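You operate a simulated robot arm through the tools that you are given. There is no shell and no other tool. Be economical: measure what you need, move in short steps, check, and stop when the job is done.

You are at the controls of a simulated two-armed robot. One attempt, no reset.

## Task
Swap the scratched lens E 3 in the caddy for the purple-clipped one from the pink rack.
Fine: hold the caddy, sliding post out to FOUR and back in to TWO. The scratched lens goes in slot ONE. Drop nothing.
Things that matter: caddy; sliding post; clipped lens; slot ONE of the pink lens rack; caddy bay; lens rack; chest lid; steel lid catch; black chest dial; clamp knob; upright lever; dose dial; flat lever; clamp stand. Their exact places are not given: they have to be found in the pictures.

It is judged by the outcome, as a careful person would: the job done as asked, and still so three seconds after it is handed in. It fails if anything else is knocked over, pushed out of place, dropped, spilled or broken.

## Robot
Two 7-joint arms with two-finger parallel grippers on one trunk, on a base that drives. Base frame: it is fixed to the floor where the robot stands at the start and does not move with it; the origin is under the middle of the robot, x ahead of it, y to its left, z up. Units: cm, degrees, N and s.
The left shoulder is at the start at [6, 14.3, 92.6], the right one opposite. With the tool pointing down near the work surface each hand reaches from about 16 to 54 cm from the robot's upright axis, wherever it stands, measured 20 degrees to its own side. Places, roughly: sliding post [60, 0, 100]; slot ONE of the pink lens rack [60, 50, 100]; caddy bay [60, 0, 100]; chest lid [80, 20, 100]; steel lid catch [40, 50, 90]; black chest dial [60, -10, 90]; clamp knob [-360, 100, 90]; upright lever [-360, 40, 100]; dose dial [-320, 10, 110]; flat lever [-320, 20, 100]; clamp stand [-350, 100, 100]; gauge stand [-350, 25, 100]; meter stand [-350, 0, 100]; pump stand [-325, 0, 100]; square cup [-325, 25, 100]; tray with two handles [-325, 50, 25]. Payload 1.57 kg a hand.
The tool frame of a hand sits at the grasp point between the pads (the TCP): z along the fingers, y along the line on which they close. The tips reach 3 cm beyond it. Largest opening 11 cm; finger width 2.4, thickness 1.2; the body of the gripper, 4.8 by 11.2 cm, starts 7.8 cm behind the TCP.
Orientation is that of the tool frame in the base frame, as [roll, pitch, yaw] about the fixed x, y, z axes, in that order (R = Rz(yaw) Ry(pitch) Rx(roll)). With the fingers straight down and closing along the base's y, the tool's x points along the base's -x, its y along +y and its z along -z.

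## Interface
- The arms move only by the tool apply_moves. It takes "left_increments", "right_increments" or both (then of equal length, played together; a hand with none holds still); each is a list of rows, each a list of 7 numbers: the shift along the base's x, y, z in units of 20 mm (1.0 is 20 mm), then the turn, a rotation vector about the base's x, y, z in units of 8 degrees (1.0 is 8 degrees), then the closure, from 0 (fully open) to 1 (shut). In form: [[dx, dy, dz, wx, wy, wz, jaw], ...]. A call has 1 to 8 rows; each row shifts and turns the commanded pose from where the row before left it. A call with a number of a shift or a turn outside -1 to 1 is refused whole. Each row takes 0.2 s and may step no farther than 5 cm and 8.6 degrees from the row before; otherwise, or with a gripper value out of range, the whole call is refused. A pose out of reach is approached as far as the arm can. The call stops where the force on the tool passes 40 N (or 10 N more than at its start, if that is more) or the arm is blocked; 0.2 s more then pass. Each finger travels about 4.5 cm/s and halts on what it meets, pressing with about 29 N; the grip force reading is that of the motor and also rises with nothing between the fingers. The clock runs only during rows and for 0.2 s after the last one: add rows that do not move to give the fingers time. It gives the time, the measured TCP pose, the force on the tool (base axes), the opening and the grip force at its end, in the units of the frame above (readings bear some noise).
- Cameras (640 x 400 px; columns grow to the right, rows downward): "scene" is now at [4.94, 3.03, 154.47]; the picture's right is [0.35, -0.94, 0.00], its down [-0.63, -0.24, -0.74] and it looks along [0.69, 0.26, -0.67] (base axes); focal length 295 px, centre (320, 200). "left" rides on the left gripper at [7, -1.6, -14.1] in its tool frame; the picture's right is [0.23, 0.97, 0.00], its down [-0.86, 0.20, -0.48] and it looks along [-0.47, 0.11, 0.88] (tool axes); focal length 222 px, centre (320, 200). "right" rides on the right gripper at [7, 1.6, -14.1] in its tool frame; the picture's right is [-0.23, 0.97, 0.00], its down [-0.86, -0.20, -0.48] and it looks along [-0.47, -0.11, 0.88] (tool axes); focal length 222 px, centre (320, 200).
- snapshot(camera): a new picture of that camera. No time passes.
- move_column(by): slides the trunk up (or, below 0, down) by that many cm; the arms and the scene camera ride with it, the base frame stays. It gives what a move gives, with no picture.
- steer(legs): drives the robot by 1 to 6 legs, each [ahead, left, turn to the left] in cm, cm and degrees, along the robot's own axes; the way and the turn of a leg run together, so that a leg with both is an arc; at most 150 cm and 180 degrees a leg. The arms and the cameras ride along, it lands a little off, and it stops where it bumps. It gives what a move gives.
- head_to(pan, tilt): turns the head with the scene camera to pan (to the left, within 86 degrees either way) and tilt (down, from -29 to 69), counted from straight ahead of the robot. It gives what a move gives.
- probe_pixels(camera, pixels): for up to 12 pixels [column, row] of the newest picture of that camera ("zoom" is the newest enlarged one), the place [x, y, z] in the base frame of the surface seen there, good to about 0.3 cm. No time passes.
- enlarge(camera, box): a new picture of the part [left, top, right, bottom] of that camera's present view, enlarged. No time passes.
- sign_off(): hands the job in; it is judged then, once.

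Go step by step. Measure first, check grasps and placings, and put right what went wrong. The budget is 80 turns and 62 pictures, counting those below and the enlarged ones. Unless the task says otherwise, let go and move clear before handing in, and close with one line.

The tools are called by a JSON object that holds its "fn" and its "kwargs". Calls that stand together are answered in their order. apply_moves: Moves the arms, as the interface text tells. Its arguments: {"type":"object","properties":{"left_increments":{"type":"array"},"right_increments":{"type":"array"}},"required":[]} The other tools are called the same way: move_column (by) slides the trunk up or down; steer (legs) drives the base; head_to (pan, tilt) turns the head that bears the scene camera; snapshot (camera) takes a picture; probe_pixels (camera, pixels) gives the place of the surface under pixels of a picture; enlarge (camera, box) takes an enlarged picture of a part of a camera's view; sign_off () hands the job in.

At the start:

```text
time: 0.0
left_position: [38.97, 24.8, 100.09]
left_tcp_rot: [-180.0, 0.1, -180.0]
left_force: [-0.3, -0.4, -0.6]
left_finger_gap: 11.02
left_grasp_force: 0.1
right_position: [45.13, -9.7, 99.92]
right_tcp_rot: [179.9, 0.1, -180.0]
right_force: [0.1, -0.8, -0.2]
right_finger_gap: 11.02
right_grasp_force: 0.1
trunk travel left (down, up): [-52.5, 6.5]
robot x, y, heading: [0.22, 0.35, 0.0]
head pan, tilt: [20.7, 42.2]
```

scene: 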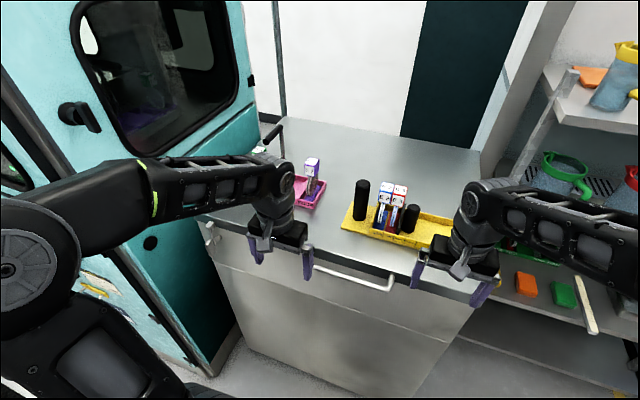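
right: 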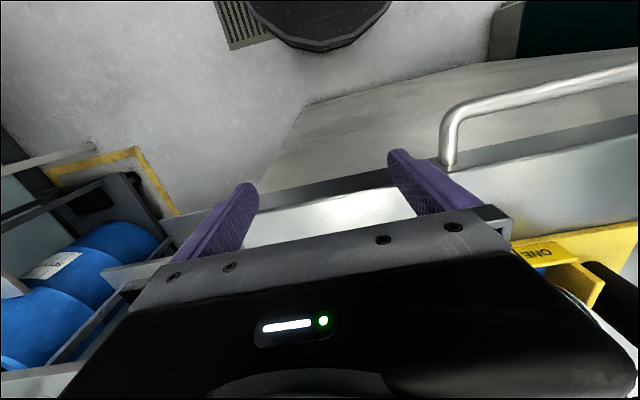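
left: 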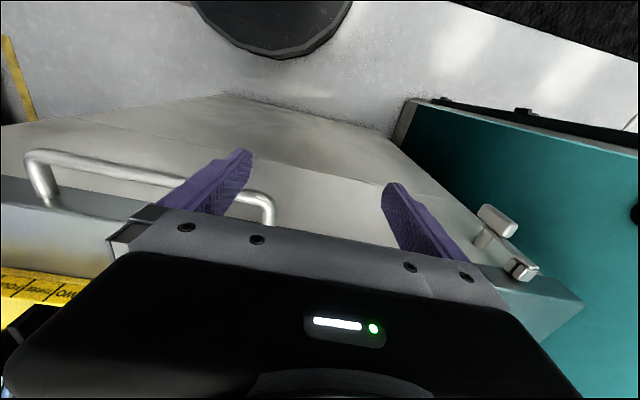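

The scene shows a yellow caddy/rail around (400,220) and a pink rack at (308,185). I'll enlarge both to read the marks.

{"fn": "enlarge", "kwargs": {"camera": "scene", "box": [330, 160, 470, 260]}}

{"fn": "enlarge", "kwargs": {"camera": "scene", "box": [260, 140, 350, 220]}}

```text
4.00 times, centred on (400, 210) of scene
```

zoom: 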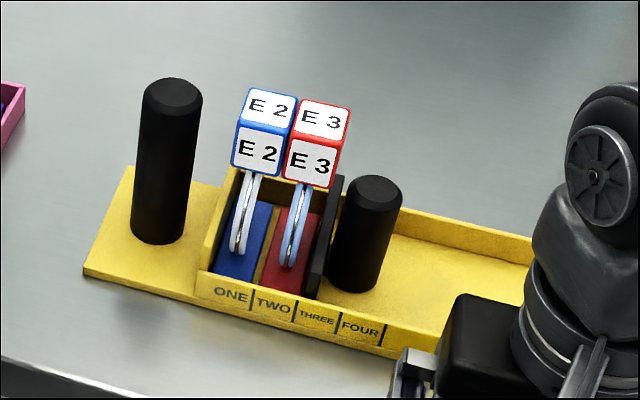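

```text
5.00 times, centred on (305, 180) of scene
```

zoom: 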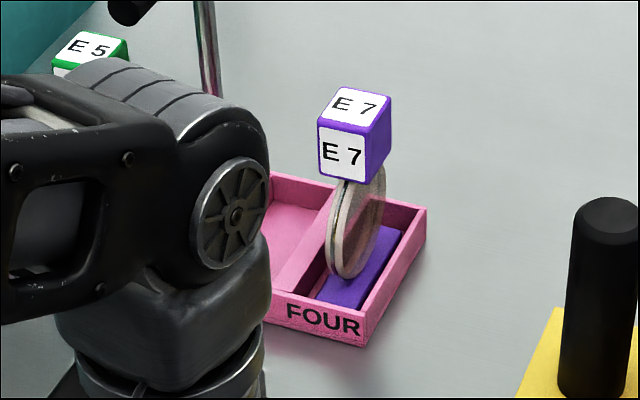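

I'll pull both hands up and back so the rack and caddy are visible; the left arm hides the rack's left part (slot ONE) and E 5.

{"fn": "apply_moves", "kwargs": {"left_increments": [[-0.5, 0, 1, 0, 0, 0, 0], [-1, 0, 1, 0, 0, 0, 0], [-1, 0, 1, 0, 0, 0, 0], [-1, 0, 1, 0, 0, 0, 0], [-1, 0, 1, 0, 0, 0, 0], [-1, 0, 1, 0, 0, 0, 0], [-1, 0, 1, 0, 0, 0, 0], [0, 0, 0, 0, 0, 0, 0]], "right_increments": [[-0.5, -0.5, 1, 0, 0, 0, 0], [-1, -0.5, 1, 0, 0, 0, 0], [-1, -0.5, 1, 0, 0, 0, 0], [-1, -0.5, 1, 0, 0, 0, 0], [-1, 0, 1, 0, 0, 0, 0], [-1, 0, 1, 0, 0, 0, 0], [-1, 0, 1, 0, 0, 0, 0], [0, 0, 0, 0, 0, 0, 0]]}}

{"fn": "snapshot", "kwargs": {"camera": "scene"}}

```text
time: 1.8
left_position: [29.18, 24.75, 110.76]
left_tcp_rot: [180.0, 0.0, 180.0]
left_force: [-0.2, 0.6, -0.9]
left_finger_gap: 11.0
left_grasp_force: 0.1
left hand out of reach, approached as far as the arm can: row 6, 7
right_position: [33.36, -12.96, 111.64]
right_tcp_rot: [179.5, 0.1, 179.8]
right_force: [0.8, -0.7, -0.3]
right_finger_gap: 11.02
right_grasp_force: 0.2
right hand out of reach, approached as far as the arm can: row 6, 7
trunk travel left (down, up): [-52.5, 6.5]
robot x, y, heading: [0.06, -0.17, -0.0]
head pan, tilt: [20.7, 42.2]
```

```text
56 pictures are left
```

scene: 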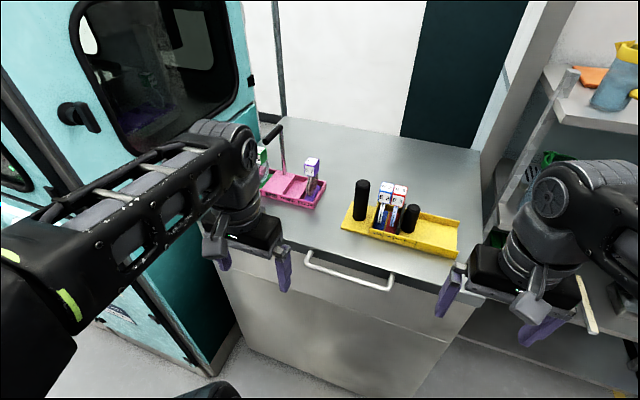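

The rack now shows its middle and right. I'll enlarge both and probe.

{"fn": "enlarge", "kwargs": {"camera": "scene", "box": [240, 130, 352, 220]}}

{"fn": "probe_pixels", "kwargs": {"camera": "scene", "pixels": [[313, 160], [309, 166], [265, 152], [300, 208], [325, 182], [288, 185], [308, 203], [265, 195], [230, 130], [300, 150]]}}

{"fn": "enlarge", "kwargs": {"camera": "scene", "box": [335, 165, 471, 265]}}

{"fn": "probe_pixels", "kwargs": {"camera": "scene", "pixels": [[362, 182], [361, 215], [413, 208], [386, 187], [400, 190], [385, 200], [398, 202], [350, 210], [343, 228], [455, 255], [461, 222], [435, 230]]}}

```text
4.44 times, centred on (296, 175) of scene
```

zoom: 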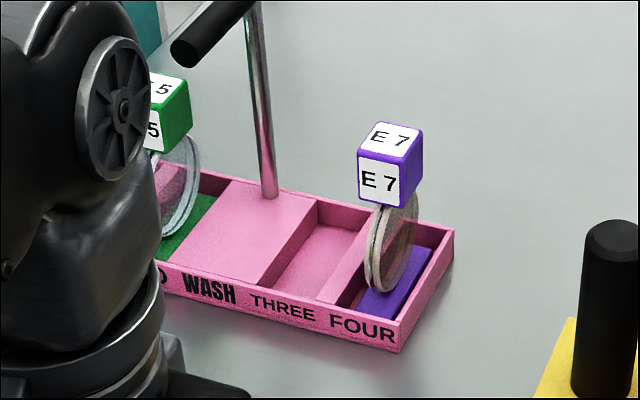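

```text
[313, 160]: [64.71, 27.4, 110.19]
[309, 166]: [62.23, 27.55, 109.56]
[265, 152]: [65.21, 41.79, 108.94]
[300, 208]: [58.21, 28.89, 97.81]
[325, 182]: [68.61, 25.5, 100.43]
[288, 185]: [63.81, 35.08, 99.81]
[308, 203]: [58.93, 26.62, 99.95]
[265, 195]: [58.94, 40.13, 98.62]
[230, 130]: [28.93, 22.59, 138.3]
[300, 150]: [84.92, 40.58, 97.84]
```

```text
4.00 times, centred on (403, 215) of scene
```

zoom: 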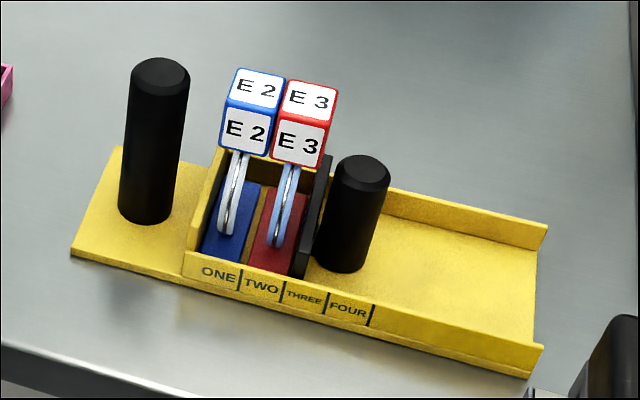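

```text
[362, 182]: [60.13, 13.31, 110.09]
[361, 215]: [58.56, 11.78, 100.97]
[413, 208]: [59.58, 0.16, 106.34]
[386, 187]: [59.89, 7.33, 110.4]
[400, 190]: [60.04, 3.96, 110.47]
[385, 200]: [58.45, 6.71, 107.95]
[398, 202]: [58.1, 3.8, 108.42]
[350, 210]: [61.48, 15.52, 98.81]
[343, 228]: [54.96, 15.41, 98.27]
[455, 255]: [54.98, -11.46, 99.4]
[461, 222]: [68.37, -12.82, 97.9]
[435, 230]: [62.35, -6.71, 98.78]
```

The chest top is at z≈97.8. Caddy: fixed handle y≈12.5, E 2 y≈7.3, E 3 y≈4, sliding post y≈0, all at x≈60; the rack runs y 25–48, with E 7 in FOUR. I'll raise the trunk and drive a little closer, then look more steeply.

{"fn": "move_column", "kwargs": {"by": 6.4}}

{"fn": "steer", "kwargs": {"legs": [[12, 10, 0]]}}

{"fn": "head_to", "kwargs": {"pan": 15, "tilt": 52}}

{"fn": "snapshot", "kwargs": {"camera": "scene"}}

```text
time: 2.8
left_position: [29.05, 24.65, 117.18]
left_tcp_rot: [179.9, 0.0, -180.0]
left_force: [-0.2, 0.6, 0.2]
left_finger_gap: 11.0
left_grasp_force: 0.1
right_position: [33.35, -12.93, 118.28]
right_tcp_rot: [179.5, 0.2, 179.9]
right_force: [-0.6, 1.0, 0.1]
right_finger_gap: 11.0
right_grasp_force: 0.1
trunk travel left (down, up): [-58.9, 0.1]
robot x, y, heading: [-0.17, 0.06, 0.2]
head pan, tilt: [20.7, 42.2]
```

```text
time: 4.2
left_position: [41.2, 34.84, 117.15]
left_tcp_rot: [180.0, -0.1, -179.9]
left_force: [0.9, 0.4, 0.1]
left_finger_gap: 10.98
left_grasp_force: 0.1
right_position: [45.37, -2.71, 118.23]
right_tcp_rot: [179.6, 0.3, 180.0]
right_force: [-0.5, -0.3, -0.1]
right_finger_gap: 11.01
right_grasp_force: 0.0
trunk travel left (down, up): [-58.9, 0.1]
robot x, y, heading: [11.78, 10.4, 0.0]
head pan, tilt: [20.7, 42.2]
```

```text
time: 4.9
left_position: [41.05, 34.87, 117.17]
left_tcp_rot: [179.9, 0.0, 180.0]
left_force: [-0.3, 0.0, 0.4]
left_finger_gap: 10.99
left_grasp_force: 0.0
right_position: [45.21, -2.8, 118.25]
right_tcp_rot: [179.5, 0.3, -180.0]
right_force: [0.4, 0.3, 0.7]
right_finger_gap: 11.0
right_grasp_force: 0.2
trunk travel left (down, up): [-58.9, 0.1]
robot x, y, heading: [12.13, 10.34, 0.2]
head pan, tilt: [15.0, 52.0]
```

```text
53 pictures are left
```

scene: 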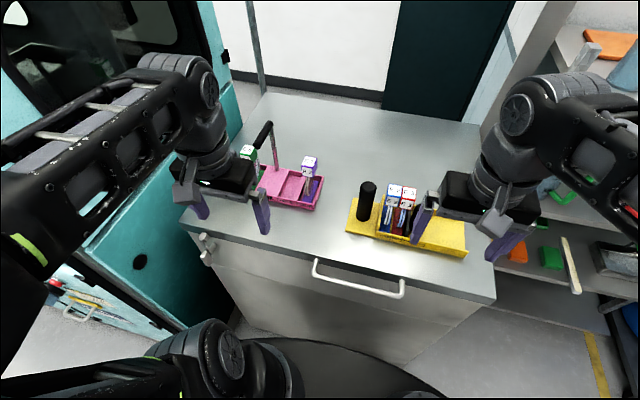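

The rack has a post with a black grip at WASH (270,150). I'll enlarge the rack and the left arm's view for slot ONE.

{"fn": "enlarge", "kwargs": {"camera": "scene", "box": [230, 110, 342, 220]}}

{"fn": "snapshot", "kwargs": {"camera": "left"}}

{"fn": "probe_pixels", "kwargs": {"camera": "scene", "pixels": [[262, 134], [269, 124], [275, 168], [274, 145], [248, 147], [245, 154], [309, 160], [306, 168]]}}

```text
3.64 times, centred on (286, 165) of scene
```

zoom: 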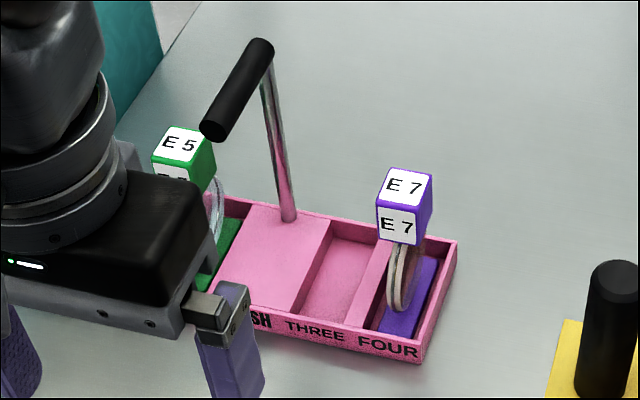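

```text
51 pictures are left
```

left: 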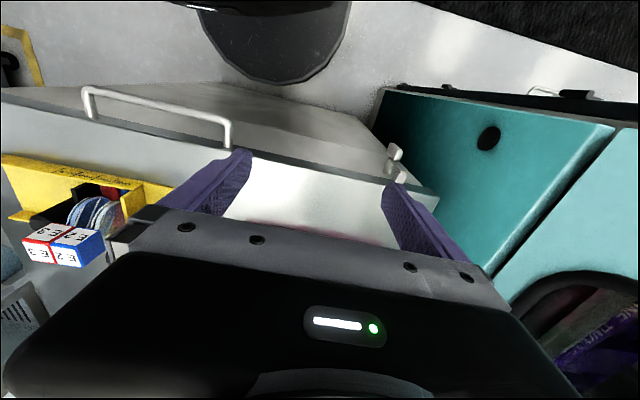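

```text
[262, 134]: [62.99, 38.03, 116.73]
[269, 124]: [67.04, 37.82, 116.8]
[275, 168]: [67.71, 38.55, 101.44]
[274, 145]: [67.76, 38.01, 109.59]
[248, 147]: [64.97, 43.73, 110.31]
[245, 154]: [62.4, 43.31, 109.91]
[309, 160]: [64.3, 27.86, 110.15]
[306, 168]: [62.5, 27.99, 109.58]
```

Moving the left hand right to uncover slot ONE.

{"fn": "apply_moves", "kwargs": {"left_increments": [[0, -1, 0, 0, 0, 0, 0], [0, -1, 0, 0, 0, 0, 0], [0, -1, 0, 0, 0, 0, 0], [0, -1, 0, 0, 0, 0, 0], [0, -1, 0, 0, 0, 0, 0], [0, -1, 0, 0, 0, 0, 0], [0, -1, 0, 0, 0, 0, 0], [0, -1, 0, 0, 0, 0, 0]], "right_increments": [[-0.5, -0.7, 0, 0, 0, 0, 0], [-0.5, -0.7, 0, 0, 0, 0, 0], [0, -0.7, 0, 0, 0, 0, 0], [0, -0.7, 0, 0, 0, 0, 0], [0, -0.7, 0, 0, 0, 0, 0], [0, -0.7, 0, 0, 0, 0, 0], [0, 0, 0, 0, 0, 0, 0], [0, 0, 0, 0, 0, 0, 0]]}}

{"fn": "head_to", "kwargs": {"pan": 15, "tilt": 45}}

{"fn": "snapshot", "kwargs": {"camera": "scene"}}

```text
time: 6.7
left_position: [41.11, 18.7, 116.85]
left_tcp_rot: [180.0, 0.0, -179.9]
left_force: [-0.5, 0.4, 1.0]
left_finger_gap: 11.0
left_grasp_force: 0.2
left hand out of reach, approached as far as the arm can: row 2
right_position: [43.46, -10.96, 117.93]
right_tcp_rot: [179.6, 0.4, 179.9]
right_force: [0.0, -0.1, 0.0]
right_finger_gap: 11.01
right_grasp_force: 0.0
right hand out of reach, approached as far as the arm can: row 3
trunk travel left (down, up): [-58.9, 0.1]
robot x, y, heading: [11.92, 10.14, 0.0]
head pan, tilt: [15.0, 52.0]
```

```text
time: 7.4
left_position: [41.09, 18.77, 116.88]
left_tcp_rot: [180.0, 0.1, 180.0]
left_force: [-1.4, 0.2, 0.5]
left_finger_gap: 11.01
left_grasp_force: 0.0
right_position: [43.48, -11.05, 118.02]
right_tcp_rot: [179.6, 0.3, -180.0]
right_force: [-0.1, -0.2, -0.4]
right_finger_gap: 11.02
right_grasp_force: 0.1
trunk travel left (down, up): [-58.9, 0.1]
robot x, y, heading: [11.8, 10.49, -0.2]
head pan, tilt: [15.0, 45.0]
```

```text
50 pictures are left
```

scene: 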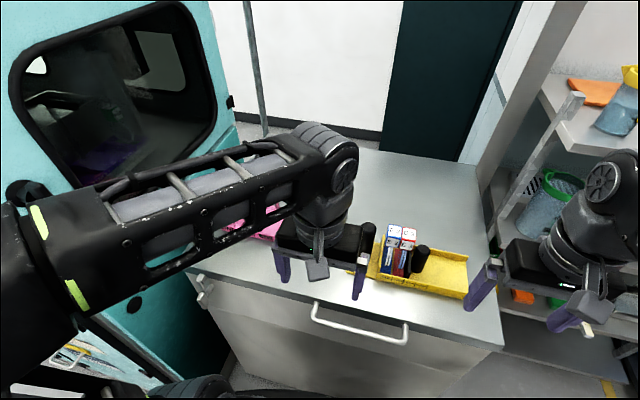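

The left forearm blocks it here; I'll check the rack later with the wrist camera. First check where the cabinet is and probe the caddy in an enlargement.

{"fn": "probe_pixels", "kwargs": {"camera": "scene", "pixels": [[210, 60], [225, 100], [215, 150], [195, 300], [150, 270], [203, 276], [236, 130], [250, 60]]}}

{"fn": "enlarge", "kwargs": {"camera": "scene", "box": [350, 210, 480, 305]}}

```text
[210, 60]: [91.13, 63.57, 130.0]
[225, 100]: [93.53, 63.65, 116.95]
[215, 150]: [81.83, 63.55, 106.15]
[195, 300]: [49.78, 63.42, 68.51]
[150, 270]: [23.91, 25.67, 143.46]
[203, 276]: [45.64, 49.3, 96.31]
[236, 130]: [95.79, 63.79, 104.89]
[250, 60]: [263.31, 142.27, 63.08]
```

```text
4.21 times, centred on (415, 258) of scene
```

zoom: 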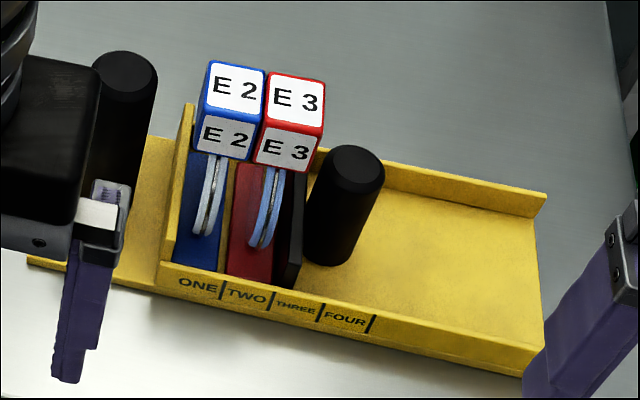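

{"fn": "probe_pixels", "kwargs": {"camera": "zoom", "pixels": [[225, 290], [272, 303], [321, 313], [373, 325], [300, 195], [288, 280], [345, 160], [237, 90], [297, 97], [345, 185], [300, 175], [345, 235]]}}

{"fn": "probe_pixels", "kwargs": {"camera": "zoom", "pixels": [[125, 62], [125, 80], [270, 77], [323, 95], [258, 160], [313, 168], [262, 240], [255, 265], [205, 230], [180, 265], [465, 255], [190, 120]]}}

```text
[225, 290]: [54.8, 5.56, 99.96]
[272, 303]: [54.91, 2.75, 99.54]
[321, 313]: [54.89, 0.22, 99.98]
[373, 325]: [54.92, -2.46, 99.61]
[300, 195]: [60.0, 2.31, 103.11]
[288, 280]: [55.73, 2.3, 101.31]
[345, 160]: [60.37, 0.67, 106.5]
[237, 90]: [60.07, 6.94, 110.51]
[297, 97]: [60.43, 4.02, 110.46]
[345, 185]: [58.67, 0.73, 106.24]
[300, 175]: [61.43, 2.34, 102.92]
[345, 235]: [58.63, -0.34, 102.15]
```

```text
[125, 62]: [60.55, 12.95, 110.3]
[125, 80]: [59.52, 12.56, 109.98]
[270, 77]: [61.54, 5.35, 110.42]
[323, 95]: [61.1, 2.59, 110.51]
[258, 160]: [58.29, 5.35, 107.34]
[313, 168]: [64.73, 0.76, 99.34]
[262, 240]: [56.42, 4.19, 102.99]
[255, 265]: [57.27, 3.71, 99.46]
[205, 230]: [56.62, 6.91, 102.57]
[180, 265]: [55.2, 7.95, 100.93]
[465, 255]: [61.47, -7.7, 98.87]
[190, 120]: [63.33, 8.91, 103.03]
```

Ticks lie at y 5.56, 2.75, 0.22, −2.46, so a slot is 2.67 wide and TWO→FOUR is about 5.3 cm along −y. I'll turn both hands by 90° so they close along x (cameras outward).

{"fn": "apply_moves", "kwargs": {"left_increments": [[0, 0, 0, 0, 0, -0.9375, 0], [0, 0, 0, 0, 0, -0.9375, 0], [0, 0, 0, 0, 0, -0.9375, 0], [0, 0, 0, 0, 0, -0.9375, 0], [0, 0, 0, 0, 0, -0.9375, 0], [0, 0, 0, 0, 0, -0.9375, 0]], "right_increments": [[0, 0, 0, 0, 0, 0.9375, 0], [0, 0, 0, 0, 0, 0.9375, 0], [0, 0, 0, 0, 0, 0.9375, 0], [0, 0, 0, 0, 0, 0.9375, 0], [0, 0, 0, 0, 0, 0.9375, 0], [0, 0, 0, 0, 0, 0.9375, 0]]}}

{"fn": "apply_moves", "kwargs": {"left_increments": [[0, 0, 0, 0, 0, -0.9375, 0], [0, 0, 0, 0, 0, -0.9375, 0], [0, 0, 0, 0, 0, -0.9375, 0], [0, 0, 0, 0, 0, -0.9375, 0], [0, 0, 0, 0, 0, -0.9375, 0], [0, 0, 0, 0, 0, -0.9375, 0], [0, 0, 0, 0, 0, 0, 0]], "right_increments": [[0, 0, 0, 0, 0, 0.9375, 0], [0, 0, 0, 0, 0, 0.9375, 0], [0, 0, 0, 0, 0, 0.9375, 0], [0, 0, 0, 0, 0, 0.9375, 0], [0, 0, 0, 0, 0, 0.9375, 0], [0, 0, 0, 0, 0, 0.9375, 0], [0, 0, 0, 0, 0, 0, 0]]}}

{"fn": "snapshot", "kwargs": {"camera": "scene"}}

```text
time: 8.8
left_position: [41.12, 18.9, 116.97]
left_tcp_rot: [180.0, 0.0, 134.9]
left_force: [0.1, -0.5, 0.1]
left_finger_gap: 10.99
left_grasp_force: 0.0
right_position: [43.47, -11.16, 117.82]
right_tcp_rot: [179.6, 0.3, -135.0]
right_force: [0.2, -0.2, -0.3]
right_finger_gap: 10.99
right_grasp_force: 0.0
trunk travel left (down, up): [-58.9, 0.1]
robot x, y, heading: [11.98, 10.25, 0.1]
head pan, tilt: [15.0, 45.0]
```

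```text
time: 10.4
left_position: [41.17, 18.83, 116.89]
left_tcp_rot: [-179.9, 0.0, 89.9]
left_force: [0.3, 0.7, 0.1]
left_finger_gap: 11.01
left_grasp_force: 0.1
right_position: [43.56, -10.99, 117.54]
right_tcp_rot: [179.5, 0.3, -89.9]
right_force: [0.1, 0.2, 0.6]
right_finger_gap: 10.98
right_grasp_force: 0.1
right hand out of reach, approached as far as the arm can: row 3
trunk travel left (down, up): [-58.9, 0.1]
robot x, y, heading: [12.08, 9.99, -0.0]
head pan, tilt: [15.0, 45.0]
```

```text
48 pictures are left
```

scene: 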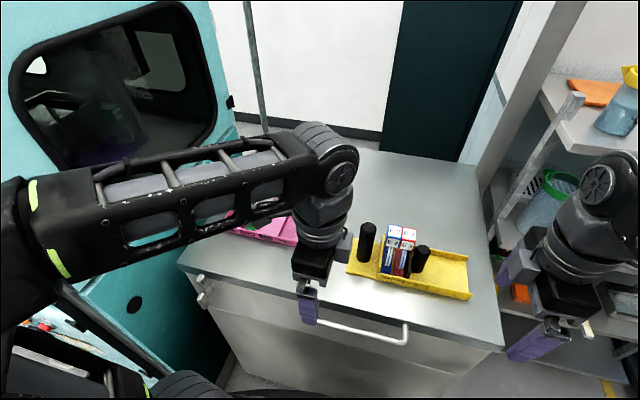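

Both turned. Now move over the posts at height (tips above 112).

{"fn": "apply_moves", "kwargs": {"left_increments": [[1, -0.4, 0, 0, 0, 0, 0], [1, -0.4, 0, 0, 0, 0, 0], [1, -0.4, -0.1, 0, 0, 0, 0], [1, -0.4, -0.2, 0, 0, 0, 0], [1, -0.4, -0.2, 0, 0, 0, 0], [1, -0.4, -0.2, 0, 0, 0, 0], [1, -0.4, -0.2, 0, 0, 0, 0], [1, -0.3, 0, 0, 0, 0, 0]], "right_increments": [[1, 0.7, 0, 0, 0, 0, 0], [1, 0.7, 0, 0, 0, 0, 0], [1, 0.7, -0.1, 0, 0, 0, 0], [1, 0.7, -0.2, 0, 0, 0, 0], [1, 0.7, -0.2, 0, 0, 0, 0], [1, 0.7, -0.2, 0, 0, 0, 0], [1, 0.7, -0.2, 0, 0, 0, 0], [1, 0.7, 0, 0, 0, 0, 0]]}}

{"fn": "snapshot", "kwargs": {"camera": "scene"}}

```text
time: 12.2
left_position: [57.35, 12.69, 115.0]
left_tcp_rot: [-179.9, 0.1, 90.1]
left_force: [-0.1, -0.2, -0.4]
left_finger_gap: 11.02
left_grasp_force: 0.0
right_position: [59.56, 0.29, 115.83]
right_tcp_rot: [179.6, 0.3, -90.1]
right_force: [0.2, 0.1, -0.3]
right_finger_gap: 11.02
right_grasp_force: 0.0
trunk travel left (down, up): [-58.9, 0.1]
robot x, y, heading: [11.6, 10.28, 0.1]
head pan, tilt: [15.0, 45.0]
```

```text
47 pictures are left
```

scene: 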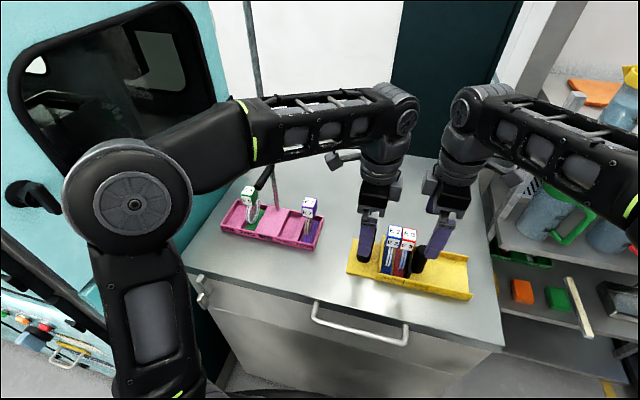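

The rack is now fully visible at (270,215). I'll enlarge it.

{"fn": "enlarge", "kwargs": {"camera": "scene", "box": [210, 170, 335, 250]}}

{"fn": "snapshot", "kwargs": {"camera": "right"}}

{"fn": "snapshot", "kwargs": {"camera": "left"}}

```text
5.00 times, centred on (272, 210) of scene
```

zoom: 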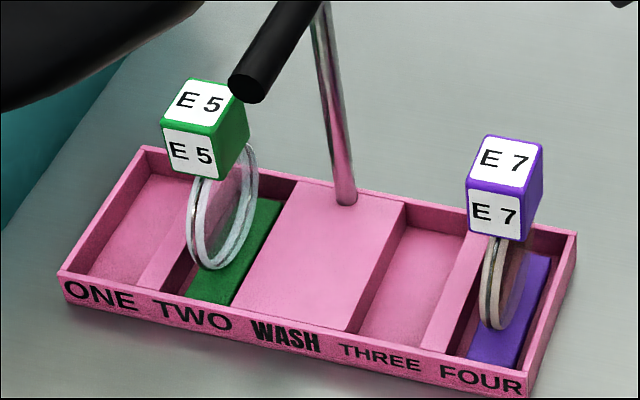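

```text
45 pictures are left
```

right: 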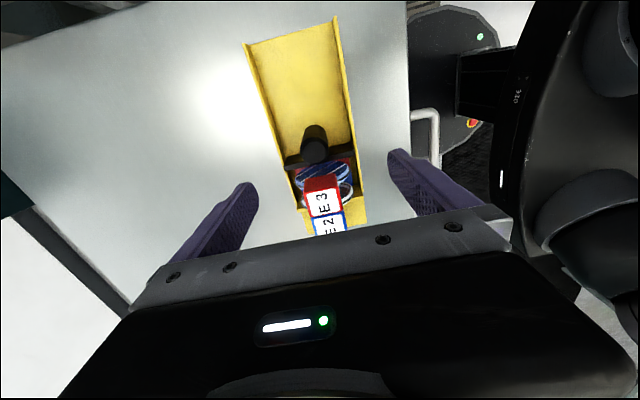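

```text
44 pictures are left
```

left: 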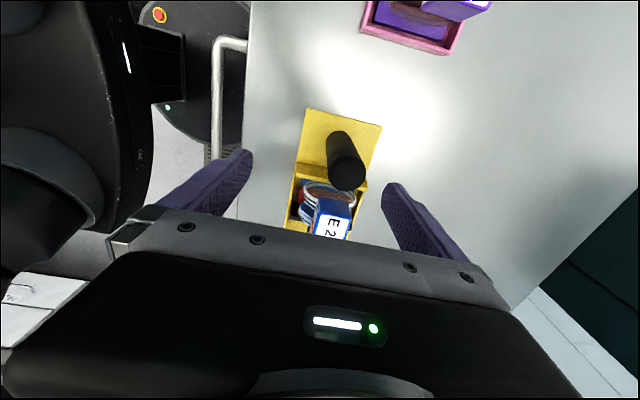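

Slot ONE is empty at left; probing rack geometry.

{"fn": "probe_pixels", "kwargs": {"camera": "zoom", "pixels": [[142, 150], [62, 275], [120, 240], [150, 270], [180, 210], [160, 240], [165, 295], [180, 300], [228, 150], [520, 370], [435, 340], [465, 345]]}}

{"fn": "probe_pixels", "kwargs": {"camera": "zoom", "pixels": [[505, 160], [487, 150], [532, 152], [495, 215], [490, 325], [570, 240], [205, 98], [190, 90], [230, 95], [490, 280], [190, 150], [500, 240]]}}

```text
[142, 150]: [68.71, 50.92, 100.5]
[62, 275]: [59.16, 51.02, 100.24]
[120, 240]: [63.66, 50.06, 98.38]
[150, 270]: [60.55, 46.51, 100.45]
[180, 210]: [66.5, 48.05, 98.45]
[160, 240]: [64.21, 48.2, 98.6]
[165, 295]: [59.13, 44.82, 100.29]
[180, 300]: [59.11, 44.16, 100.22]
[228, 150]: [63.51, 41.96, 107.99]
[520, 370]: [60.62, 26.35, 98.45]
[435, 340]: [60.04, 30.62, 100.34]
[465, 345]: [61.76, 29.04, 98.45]
```

```text
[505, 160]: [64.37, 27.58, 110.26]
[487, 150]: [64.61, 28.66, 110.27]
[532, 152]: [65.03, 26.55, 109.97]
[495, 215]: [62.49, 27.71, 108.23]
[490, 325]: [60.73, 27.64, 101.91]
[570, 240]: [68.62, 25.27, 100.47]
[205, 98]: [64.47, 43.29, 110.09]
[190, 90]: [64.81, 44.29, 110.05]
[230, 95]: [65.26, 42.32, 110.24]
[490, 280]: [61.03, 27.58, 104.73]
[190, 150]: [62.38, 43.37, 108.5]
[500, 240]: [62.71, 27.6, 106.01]
```

I'll locate the two post tops exactly from the wrist pictures.

{"fn": "probe_pixels", "kwargs": {"camera": "left", "pixels": [[332, 174], [362, 174], [347, 160], [347, 186], [347, 174], [328, 140]]}}

{"fn": "probe_pixels", "kwargs": {"camera": "right", "pixels": [[303, 150], [327, 150], [315, 142], [315, 160], [315, 151], [302, 135], [325, 130]]}}

```text
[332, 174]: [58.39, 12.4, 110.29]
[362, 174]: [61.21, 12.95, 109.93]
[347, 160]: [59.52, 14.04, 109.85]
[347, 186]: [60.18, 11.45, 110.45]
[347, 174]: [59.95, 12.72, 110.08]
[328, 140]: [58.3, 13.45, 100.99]
```

```text
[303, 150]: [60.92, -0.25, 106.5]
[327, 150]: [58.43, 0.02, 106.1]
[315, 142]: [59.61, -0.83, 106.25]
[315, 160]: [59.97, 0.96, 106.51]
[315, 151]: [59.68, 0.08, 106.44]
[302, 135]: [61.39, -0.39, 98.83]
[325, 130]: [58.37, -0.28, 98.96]
```

Handle centre ≈ (59.9, 12.7), sliding post ≈ (59.8, 0.2). Shift and lower both.

{"fn": "apply_moves", "kwargs": {"left_increments": [[0.65, 0, 0, 0, 0, 0, 0], [0.62, 0, -0.3, 0, 0, 0, 0], [0, 0, -0.8, 0, 0, 0, 0], [0, 0, -0.8, 0, 0, 0, 0], [0, 0, -0.8, 0, 0, 0, 0], [0, 0, -0.8, 0, 0, 0, 0], [0, 0, -0.8, 0, 0, 0, 0], [0, 0, 0, 0, 0, 0, 0]], "right_increments": [[0.1, 0, 0, 0, 0, 0, 0], [0, 0, -0.6, 0, 0, 0, 0], [0, 0, -1, 0, 0, 0, 0], [0, 0, -1, 0, 0, 0, 0], [0, 0, -1, 0, 0, 0, 0], [0, 0, -1, 0, 0, 0, 0], [0, 0, -0.9, 0, 0, 0, 0], [0, 0, 0, 0, 0, 0, 0]]}}

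{"fn": "snapshot", "kwargs": {"camera": "scene"}}

```text
time: 14.0
left_position: [59.63, 12.58, 106.57]
left_tcp_rot: [179.9, -0.1, 90.1]
left_force: [0.0, -0.3, 0.6]
left_finger_gap: 10.99
left_grasp_force: 0.0
right_position: [59.72, 0.26, 104.75]
right_tcp_rot: [179.6, 0.3, -90.0]
right_force: [-0.8, 0.1, 0.0]
right_finger_gap: 10.98
right_grasp_force: 0.0
trunk travel left (down, up): [-58.9, 0.1]
robot x, y, heading: [11.85, 9.77, 0.3]
head pan, tilt: [15.0, 45.0]
```

```text
43 pictures are left
```

scene: 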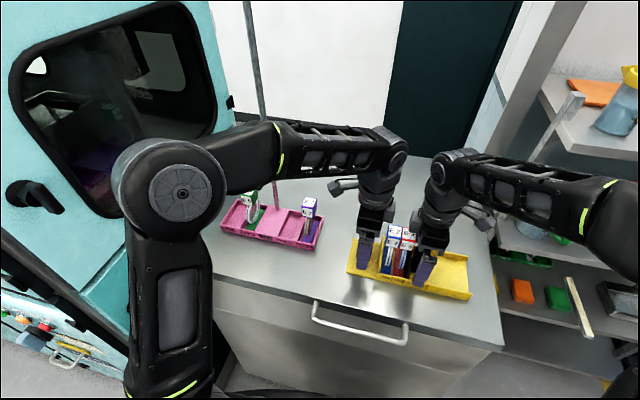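

Placed well. Close the left hand on the fixed handle first.

{"fn": "apply_moves", "kwargs": {"left_increments": [[0.12, 0.05, 0, 0, 0, 0, 0], [0, 0, 0, 0, 0, 0, 1], [0, 0, 0, 0, 0, 0, 1], [0, 0, 0, 0, 0, 0, 1], [0, 0, 0, 0, 0, 0, 1], [0, 0, 0, 0, 0, 0, 1], [0, 0, 0, 0, 0, 0, 1]]}}

{"fn": "apply_moves", "kwargs": {"right_increments": [[0, 0, 0, 0, 0, 0, 1], [0, 0, 0, 0, 0, 0, 1], [0, 0, 0, 0, 0, 0, 1], [0, 0, 0, 0, 0, 0, 1], [0, 0, 0, 0, 0, 0, 1], [0, 0, 0, 0, 0, 0, 1]]}}

```text
time: 15.6
left_position: [59.99, 12.82, 106.59]
left_tcp_rot: [-179.9, 0.1, 90.1]
left_force: [0.0, 0.2, 0.7]
left_finger_gap: 3.48
left_grasp_force: 29.6
right_position: [59.76, 0.13, 104.86]
right_tcp_rot: [179.5, 0.3, -90.0]
right_force: [0.9, 0.1, 0.5]
right_finger_gap: 11.02
right_grasp_force: 0.1
trunk travel left (down, up): [-58.9, 0.1]
robot x, y, heading: [11.89, 10.03, -0.1]
head pan, tilt: [15.0, 45.0]
```

```text
time: 17.0
left_position: [59.87, 12.7, 106.6]
left_tcp_rot: [-179.9, 0.0, 90.0]
left_force: [-6.8, 2.3, 5.8]
left_finger_gap: 3.48
left_grasp_force: 29.5
right_position: [59.86, 0.14, 104.82]
right_tcp_rot: [179.5, 0.3, -90.1]
right_force: [9.0, -0.7, -1.2]
right_finger_gap: 3.08
right_grasp_force: 25.9
trunk travel left (down, up): [-58.9, 0.1]
robot x, y, heading: [12.32, 10.25, 0.0]
head pan, tilt: [15.0, 45.0]
```

Both gripped. Slide the post outward a first part along −y.

{"fn": "apply_moves", "kwargs": {"right_increments": [[0, -0.25, 0, 0, 0, 0, 1], [0, -0.25, 0, 0, 0, 0, 1], [0, -0.25, 0, 0, 0, 0, 1], [0, 0, 0, 0, 0, 0, 1]]}}

{"fn": "snapshot", "kwargs": {"camera": "scene"}}

{"fn": "enlarge", "kwargs": {"camera": "scene", "box": [340, 210, 480, 305]}}

```text
time: 18.0
left_position: [59.74, 12.54, 106.51]
left_tcp_rot: [-180.0, -0.1, 90.0]
left_force: [-6.9, -1.8, -0.5]
left_finger_gap: 3.49
left_grasp_force: 29.1
right_position: [59.74, -1.46, 104.83]
right_tcp_rot: [179.6, 0.5, -90.0]
right_force: [5.0, 0.5, 5.8]
right_finger_gap: 3.07
right_grasp_force: 28.9
trunk travel left (down, up): [-58.9, 0.1]
robot x, y, heading: [11.81, 10.38, 0.4]
head pan, tilt: [15.0, 45.0]
```

```text
42 pictures are left
```

scene: 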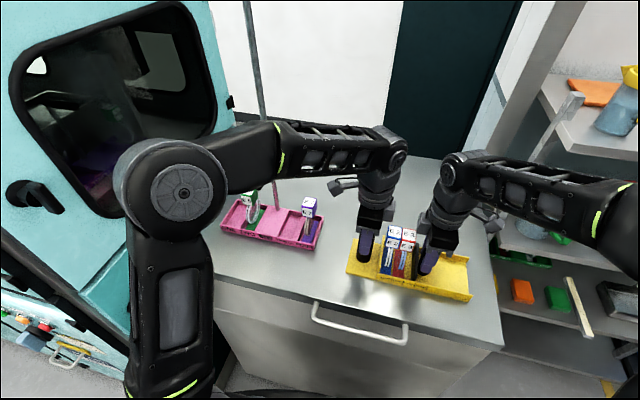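

```text
4.21 times, centred on (410, 258) of scene
```

zoom: 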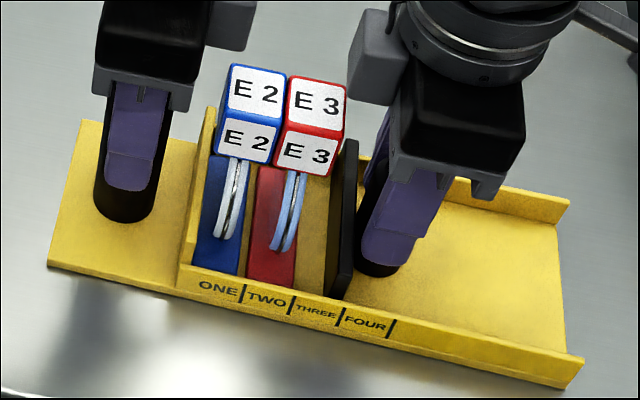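

The plate moves and lenses stand. Continue 3.75 cm to FOUR.

{"fn": "apply_moves", "kwargs": {"right_increments": [[0, -0.31, 0, 0, 0, 0, 1], [0, -0.31, 0, 0, 0, 0, 1], [0, -0.31, 0, 0, 0, 0, 1], [0, -0.31, 0, 0, 0, 0, 1], [0, -0.31, 0, 0, 0, 0, 1], [0, -0.31, 0, 0, 0, 0, 1], [0, 0, 0, 0, 0, 0, 1]]}}

{"fn": "enlarge", "kwargs": {"camera": "scene", "box": [340, 210, 480, 305]}}

{"fn": "probe_pixels", "kwargs": {"camera": "zoom", "pixels": [[240, 295], [292, 303], [340, 315], [393, 328], [290, 240], [285, 90], [397, 160], [385, 290], [395, 300], [395, 200], [315, 95], [305, 155]]}}

```text
time: 19.6
left_position: [59.93, 12.76, 106.57]
left_tcp_rot: [180.0, 0.0, 90.1]
left_force: [1.4, -3.4, -6.8]
left_finger_gap: 3.51
left_grasp_force: 29.0
right_position: [59.77, -5.05, 104.79]
right_tcp_rot: [179.5, 0.4, -90.2]
right_force: [-2.6, 0.6, 15.6]
right_finger_gap: 3.09
right_grasp_force: 28.5
trunk travel left (down, up): [-58.9, 0.1]
robot x, y, heading: [12.08, 10.1, -0.1]
head pan, tilt: [15.0, 45.0]
```

```text
4.21 times, centred on (410, 258) of scene
```

zoom: 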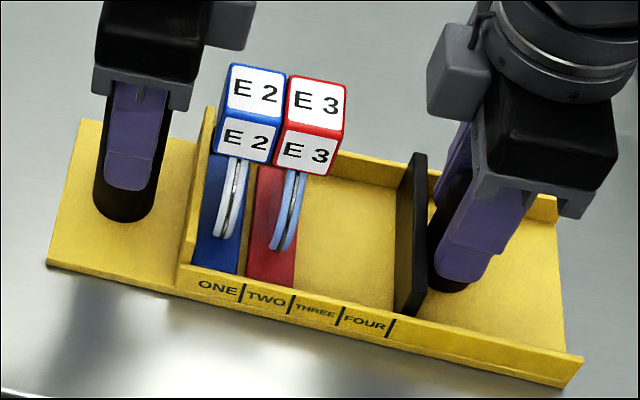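

```text
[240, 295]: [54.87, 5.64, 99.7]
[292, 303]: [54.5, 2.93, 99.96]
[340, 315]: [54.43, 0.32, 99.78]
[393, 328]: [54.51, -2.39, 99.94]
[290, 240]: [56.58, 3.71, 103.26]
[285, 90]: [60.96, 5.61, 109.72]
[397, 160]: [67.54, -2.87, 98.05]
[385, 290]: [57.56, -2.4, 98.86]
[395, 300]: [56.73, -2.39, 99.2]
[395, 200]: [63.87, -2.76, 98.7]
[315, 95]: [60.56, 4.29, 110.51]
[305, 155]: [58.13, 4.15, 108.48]
```

The plate sits at the FOUR tick (y −2.4) and both lenses stand. Now release the right hand and lift it; also probe the teal cabinet and left elbow for clearance.

{"fn": "apply_moves", "kwargs": {"right_increments": [[0, 0, 0, 0, 0, 0, 0], [0, 0, 0, 0, 0, 0, 0], [0, 0, 0, 0, 0, 0, 0], [0, 0, 0, 0, 0, 0, 0], [0, 0, 0, 0, 0, 0, 0], [0, 0, 0.5, 0, 0, 0, 0], [0, 0, 1, 0, 0, 0, 0], [0, 0, 1, 0, 0, 0, 0]]}}

{"fn": "apply_moves", "kwargs": {"right_increments": [[0, -0.3, 1, 0, 0, 0, 0], [-0.5, -0.7, 1, 0, 0, 0, 0], [-1, -1, 0, 0, 0, 0, 0], [-1, -1, 0, 0, 0, 0, 0], [-1, -1, 0, 0, 0, 0, 0], [-1, -1, 0, 0, 0, 0, 0], [-1, -0.5, 0, 0, 0, 0, 0], [-1, 0, 0, 0, 0, 0, 0]]}}

{"fn": "snapshot", "kwargs": {"camera": "scene"}}

{"fn": "probe_pixels", "kwargs": {"camera": "scene", "pixels": [[10, 50], [30, 200], [60, 180], [130, 20], [200, 60], [100, 280], [150, 280], [165, 190], [115, 190], [20, 280]]}}

```text
time: 21.4
left_position: [59.91, 12.76, 106.65]
left_tcp_rot: [-179.9, 0.0, 90.0]
left_force: [0.1, 1.4, 0.0]
left_finger_gap: 3.51
left_grasp_force: 28.6
right_position: [59.69, -5.11, 109.81]
right_tcp_rot: [179.6, 0.4, -90.0]
right_force: [-0.5, 0.2, -0.1]
right_finger_gap: 11.0
right_grasp_force: 0.1
trunk travel left (down, up): [-58.9, 0.1]
robot x, y, heading: [11.87, 10.3, 0.0]
head pan, tilt: [15.0, 45.0]
```

```text
time: 23.2
left_position: [59.82, 12.66, 106.57]
left_tcp_rot: [180.0, 0.0, 90.1]
left_force: [0.0, 1.4, -0.6]
left_finger_gap: 3.49
left_grasp_force: 28.9
right_position: [46.89, -16.06, 113.73]
right_tcp_rot: [179.5, 0.3, -90.0]
right_force: [0.1, -0.2, 0.6]
right_finger_gap: 11.0
right_grasp_force: 0.0
trunk travel left (down, up): [-58.9, 0.1]
robot x, y, heading: [12.01, 10.15, 0.2]
head pan, tilt: [15.0, 45.0]
```

```text
39 pictures are left
```

scene: 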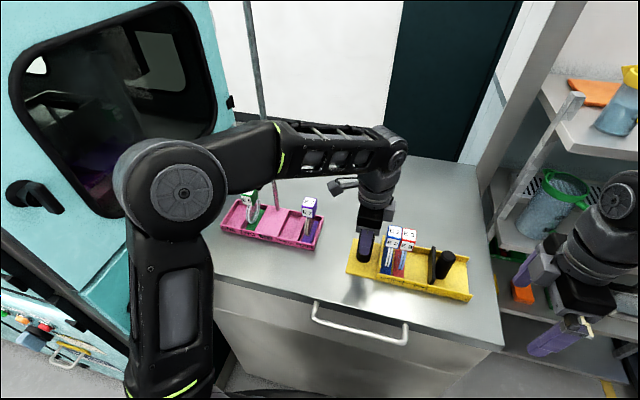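

```text
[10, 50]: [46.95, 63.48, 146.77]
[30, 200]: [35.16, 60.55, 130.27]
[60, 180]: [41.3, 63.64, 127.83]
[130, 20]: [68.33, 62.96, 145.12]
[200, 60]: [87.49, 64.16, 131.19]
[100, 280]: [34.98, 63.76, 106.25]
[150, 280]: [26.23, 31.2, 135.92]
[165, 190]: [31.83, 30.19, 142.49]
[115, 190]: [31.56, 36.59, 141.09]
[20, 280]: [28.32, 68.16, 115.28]
```

Cabinet wall is y≈63.5, well clear of the elbow. Release the left hand, rise above the handle and move over E 3.

{"fn": "apply_moves", "kwargs": {"left_increments": [[0, 0, 0, 0, 0, 0, 0], [0, 0, 0, 0, 0, 0, 0], [0, 0, 0, 0, 0, 0, 0], [0, 0, 0, 0, 0, 0, 0], [0, 0, 0.6, 0, 0, 0, 0], [0, 0, 1, 0, 0, 0, 0], [0, 0, 1, 0, 0, 0, 0], [0, 0, 1, 0, 0, 0, 0]]}}

{"fn": "apply_moves", "kwargs": {"left_increments": [[0, 0, 0.7, 0, 0, 0, 0], [0, -0.8, 0.5, 0, 0, 0, 0], [0, -0.9, 0, 0, 0, 0, 0], [0, -0.9, 0, 0, 0, 0, 0], [0, -0.9, 0, 0, 0, 0, 0], [0, -0.8, 0, 0, 0, 0, 0], [0, 0, 0, 0, 0, 0, 0]]}}

{"fn": "snapshot", "kwargs": {"camera": "left"}}

{"fn": "enlarge", "kwargs": {"camera": "scene", "box": [340, 210, 480, 305]}}

```text
time: 25.0
left_position: [59.82, 12.78, 113.88]
left_tcp_rot: [180.0, 0.0, 89.9]
left_force: [-0.1, 0.5, 0.2]
left_finger_gap: 10.98
left_grasp_force: 0.1
right_position: [46.82, -15.98, 113.86]
right_tcp_rot: [179.6, 0.2, -90.0]
right_force: [0.8, 0.6, 0.1]
right_finger_gap: 11.01
right_grasp_force: 0.1
trunk travel left (down, up): [-58.9, 0.1]
robot x, y, heading: [11.97, 10.04, -0.2]
head pan, tilt: [15.0, 45.0]
```

```text
time: 26.6
left_position: [60.06, 8.43, 116.09]
left_tcp_rot: [179.6, 0.2, 90.0]
left_force: [0.9, -0.3, -0.4]
left_finger_gap: 11.0
left_grasp_force: 0.1
left hand out of reach, approached as far as the arm can: row 4, 5, 6
right_position: [46.72, -15.99, 113.82]
right_tcp_rot: [179.5, 0.3, -90.1]
right_force: [0.3, 0.2, -0.7]
right_finger_gap: 10.98
right_grasp_force: 0.0
trunk travel left (down, up): [-58.9, 0.1]
robot x, y, heading: [11.81, 9.93, 0.2]
head pan, tilt: [15.0, 45.0]
```

```text
38 pictures are left
```

left: 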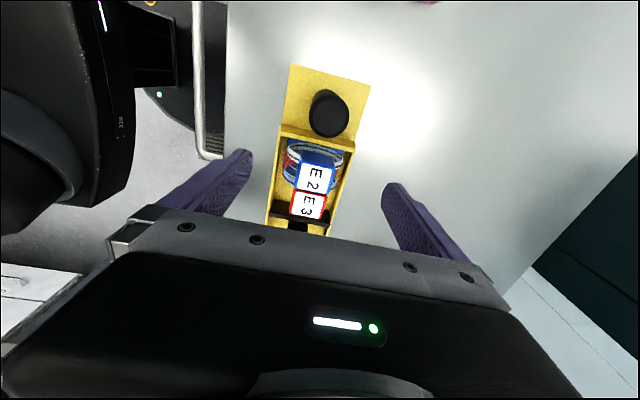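

```text
4.21 times, centred on (410, 258) of scene
```

zoom: 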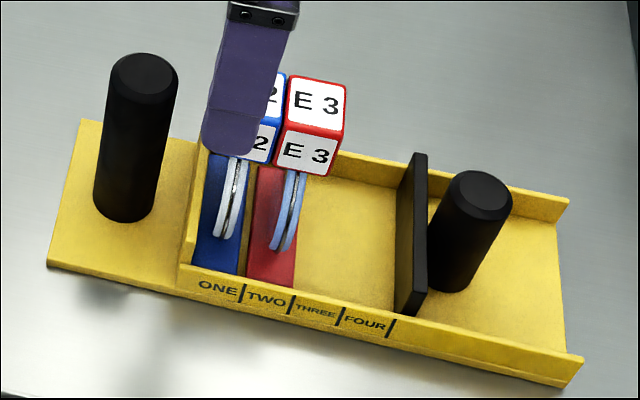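

E 3 is out of the left hand's reach from here; I need to shift the base. Checking base-to-chest clearance in the left picture (dark disc at 165,50 next to the handle 200,100) and the cube tops.

{"fn": "probe_pixels", "kwargs": {"camera": "left", "pixels": [[180, 20], [185, 120], [170, 105], [203, 100], [186, 90], [305, 205], [322, 207], [318, 178], [294, 194], [326, 196], [290, 212], [321, 217]]}}

```text
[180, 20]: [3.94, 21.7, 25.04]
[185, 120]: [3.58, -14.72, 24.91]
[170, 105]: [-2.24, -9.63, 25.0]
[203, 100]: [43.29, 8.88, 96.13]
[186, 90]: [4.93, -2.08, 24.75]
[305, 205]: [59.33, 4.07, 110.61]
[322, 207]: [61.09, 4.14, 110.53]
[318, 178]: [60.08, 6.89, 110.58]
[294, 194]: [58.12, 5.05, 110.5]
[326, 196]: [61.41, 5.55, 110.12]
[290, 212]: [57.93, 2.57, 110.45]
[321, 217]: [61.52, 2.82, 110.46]
```

E 3's cube is centred at (59.8, 4.05), top 110.5. Drive 9 right and 3 ahead so the left hand reaches it squarely.

{"fn": "steer", "kwargs": {"legs": [[3, -9, 0]]}}

```text
time: 27.8
left_position: [63.18, -0.87, 116.16]
left_tcp_rot: [179.6, 0.1, 90.0]
left_force: [0.1, -0.5, 0.6]
left_finger_gap: 10.99
left_grasp_force: 0.0
right_position: [49.84, -25.22, 113.64]
right_tcp_rot: [179.5, 0.4, -90.2]
right_force: [0.1, -0.8, -0.1]
right_finger_gap: 10.99
right_grasp_force: 0.0
trunk travel left (down, up): [-58.9, 0.1]
robot x, y, heading: [15.04, 1.07, -0.1]
head pan, tilt: [15.0, 45.0]
```

Move over E 3 at height, then check.

{"fn": "apply_moves", "kwargs": {"left_increments": [[-0.56, 0.82, 0, 0, 0, 0, 0], [-0.56, 0.82, 0, 0, 0, 0, 0], [-0.56, 0.82, 0, 0, 0, 0, 0], [0, 0, 0, 0, 0, 0, 0], [0, 0, 0, 0, 0, 0, 0]]}}

{"fn": "snapshot", "kwargs": {"camera": "scene"}}

```text
time: 28.9
left_position: [59.8, 4.31, 116.23]
left_tcp_rot: [179.5, 0.2, 89.9]
left_force: [-0.9, -0.4, -0.2]
left_finger_gap: 10.98
left_grasp_force: 0.1
right_position: [49.94, -25.12, 113.86]
right_tcp_rot: [179.4, 0.3, -90.3]
right_force: [0.0, 0.2, -0.1]
right_finger_gap: 10.99
right_grasp_force: 0.0
trunk travel left (down, up): [-58.9, 0.1]
robot x, y, heading: [14.61, 0.73, -0.0]
head pan, tilt: [15.0, 45.0]
```

```text
36 pictures are left
```

scene: 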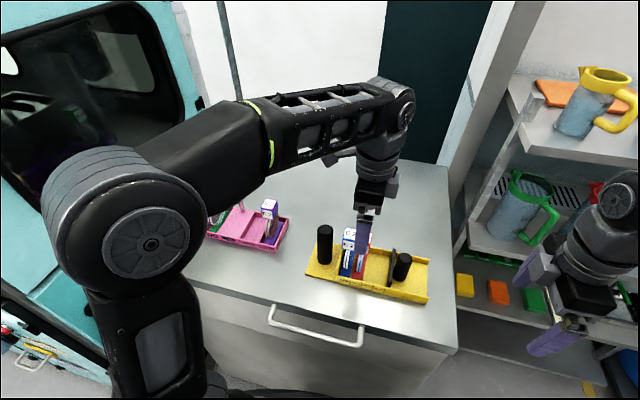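

Lower to z≈109.9 with a −0.25 correction in y, then check before closing.

{"fn": "apply_moves", "kwargs": {"left_increments": [[0, -0.12, 0, 0, 0, 0, 0], [0, 0, -0.8, 0, 0, 0, 0], [0, 0, -0.8, 0, 0, 0, 0], [0, 0, -0.8, 0, 0, 0, 0], [0, 0, -0.75, 0, 0, 0, 0], [0, 0, 0, 0, 0, 0, 0]]}}

{"fn": "enlarge", "kwargs": {"camera": "scene", "box": [300, 205, 440, 305]}}

{"fn": "enlarge", "kwargs": {"camera": "left", "box": [220, 90, 420, 240]}}

```text
time: 30.4
left_position: [59.68, 3.98, 109.76]
left_tcp_rot: [179.6, 0.2, 90.0]
left_force: [-0.4, 0.2, -0.6]
left_finger_gap: 11.0
left_grasp_force: 0.1
right_position: [49.8, -25.14, 113.74]
right_tcp_rot: [179.5, 0.3, -90.1]
right_force: [0.0, -0.2, -0.3]
right_finger_gap: 11.0
right_grasp_force: 0.0
trunk travel left (down, up): [-58.9, 0.1]
robot x, y, heading: [14.72, 1.23, -0.2]
head pan, tilt: [15.0, 45.0]
```

```text
4.00 times, centred on (370, 255) of scene
```

zoom: 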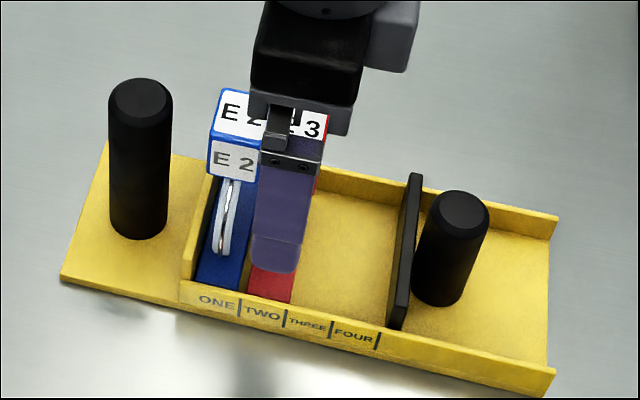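

```text
2.67 times, centred on (320, 165) of left
```

zoom: 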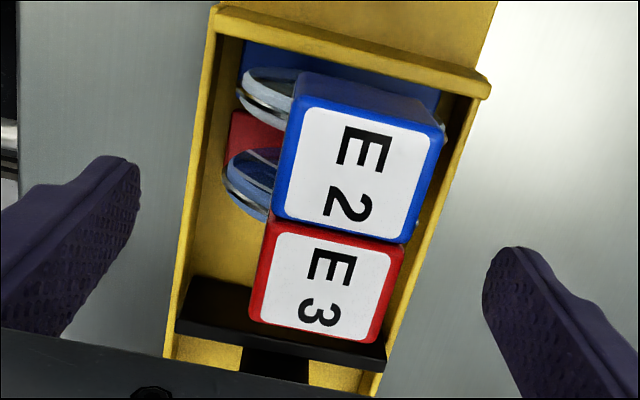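

{"fn": "probe_pixels", "kwargs": {"camera": "zoom", "pixels": [[275, 228], [400, 248], [255, 310], [378, 335], [325, 285], [300, 110], [430, 150], [130, 175], [500, 260], [110, 240], [525, 340]]}}

```text
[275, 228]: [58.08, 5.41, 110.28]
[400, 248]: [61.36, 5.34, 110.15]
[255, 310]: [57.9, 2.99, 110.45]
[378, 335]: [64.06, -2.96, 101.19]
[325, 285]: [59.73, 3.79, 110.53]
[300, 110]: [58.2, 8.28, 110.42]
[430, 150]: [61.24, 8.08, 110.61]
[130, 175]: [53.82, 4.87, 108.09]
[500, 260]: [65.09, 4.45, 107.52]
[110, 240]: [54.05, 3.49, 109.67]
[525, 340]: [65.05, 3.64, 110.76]
```

Fingers lie at y 2.8–5.2, inside E 3's cube (2.6–5.4), clear of E 2. Close, then lift slightly.

{"fn": "apply_moves", "kwargs": {"left_increments": [[0, 0, 0, 0, 0, 0, 1], [0, 0, 0, 0, 0, 0, 1], [0, 0, 0, 0, 0, 0, 1], [0, 0, 0, 0, 0, 0, 1], [0, 0, 0, 0, 0, 0, 1], [0, 0, 0, 0, 0, 0, 1]]}}

{"fn": "apply_moves", "kwargs": {"left_increments": [[0, 0, 0.3, 0, 0, 0, 1], [0, 0, 0.4, 0, 0, 0, 1], [0, 0, 0.4, 0, 0, 0, 1], [0, 0, 0, 0, 0, 0, 1]]}}

{"fn": "enlarge", "kwargs": {"camera": "scene", "box": [300, 205, 440, 305]}}

```text
time: 31.8
left_position: [59.69, 4.04, 109.9]
left_tcp_rot: [179.5, 0.2, 90.0]
left_force: [-0.1, 0.7, 0.5]
left_finger_gap: 3.55
left_grasp_force: 29.4
right_position: [49.8, -25.04, 113.78]
right_tcp_rot: [179.5, 0.3, -90.2]
right_force: [0.1, -0.1, 0.3]
right_finger_gap: 10.97
right_grasp_force: 0.0
trunk travel left (down, up): [-58.9, 0.1]
robot x, y, heading: [15.03, 1.05, -0.2]
head pan, tilt: [15.0, 45.0]
```

```text
time: 32.8
left_position: [59.71, 4.13, 112.09]
left_tcp_rot: [179.6, 0.1, 90.0]
left_force: [-0.6, -0.4, -0.2]
left_finger_gap: 3.54
left_grasp_force: 28.8
right_position: [49.88, -25.11, 113.72]
right_tcp_rot: [179.5, 0.3, -90.1]
right_force: [-0.5, -0.1, 0.1]
right_finger_gap: 11.0
right_grasp_force: 0.1
trunk travel left (down, up): [-58.9, 0.1]
robot x, y, heading: [14.82, 0.69, -0.0]
head pan, tilt: [15.0, 45.0]
```

```text
4.00 times, centred on (370, 255) of scene
```

zoom: 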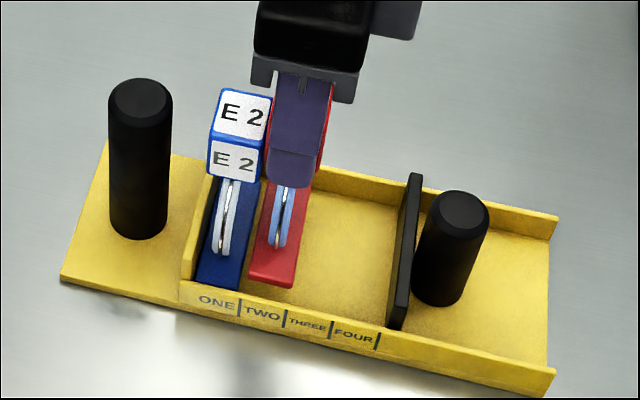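

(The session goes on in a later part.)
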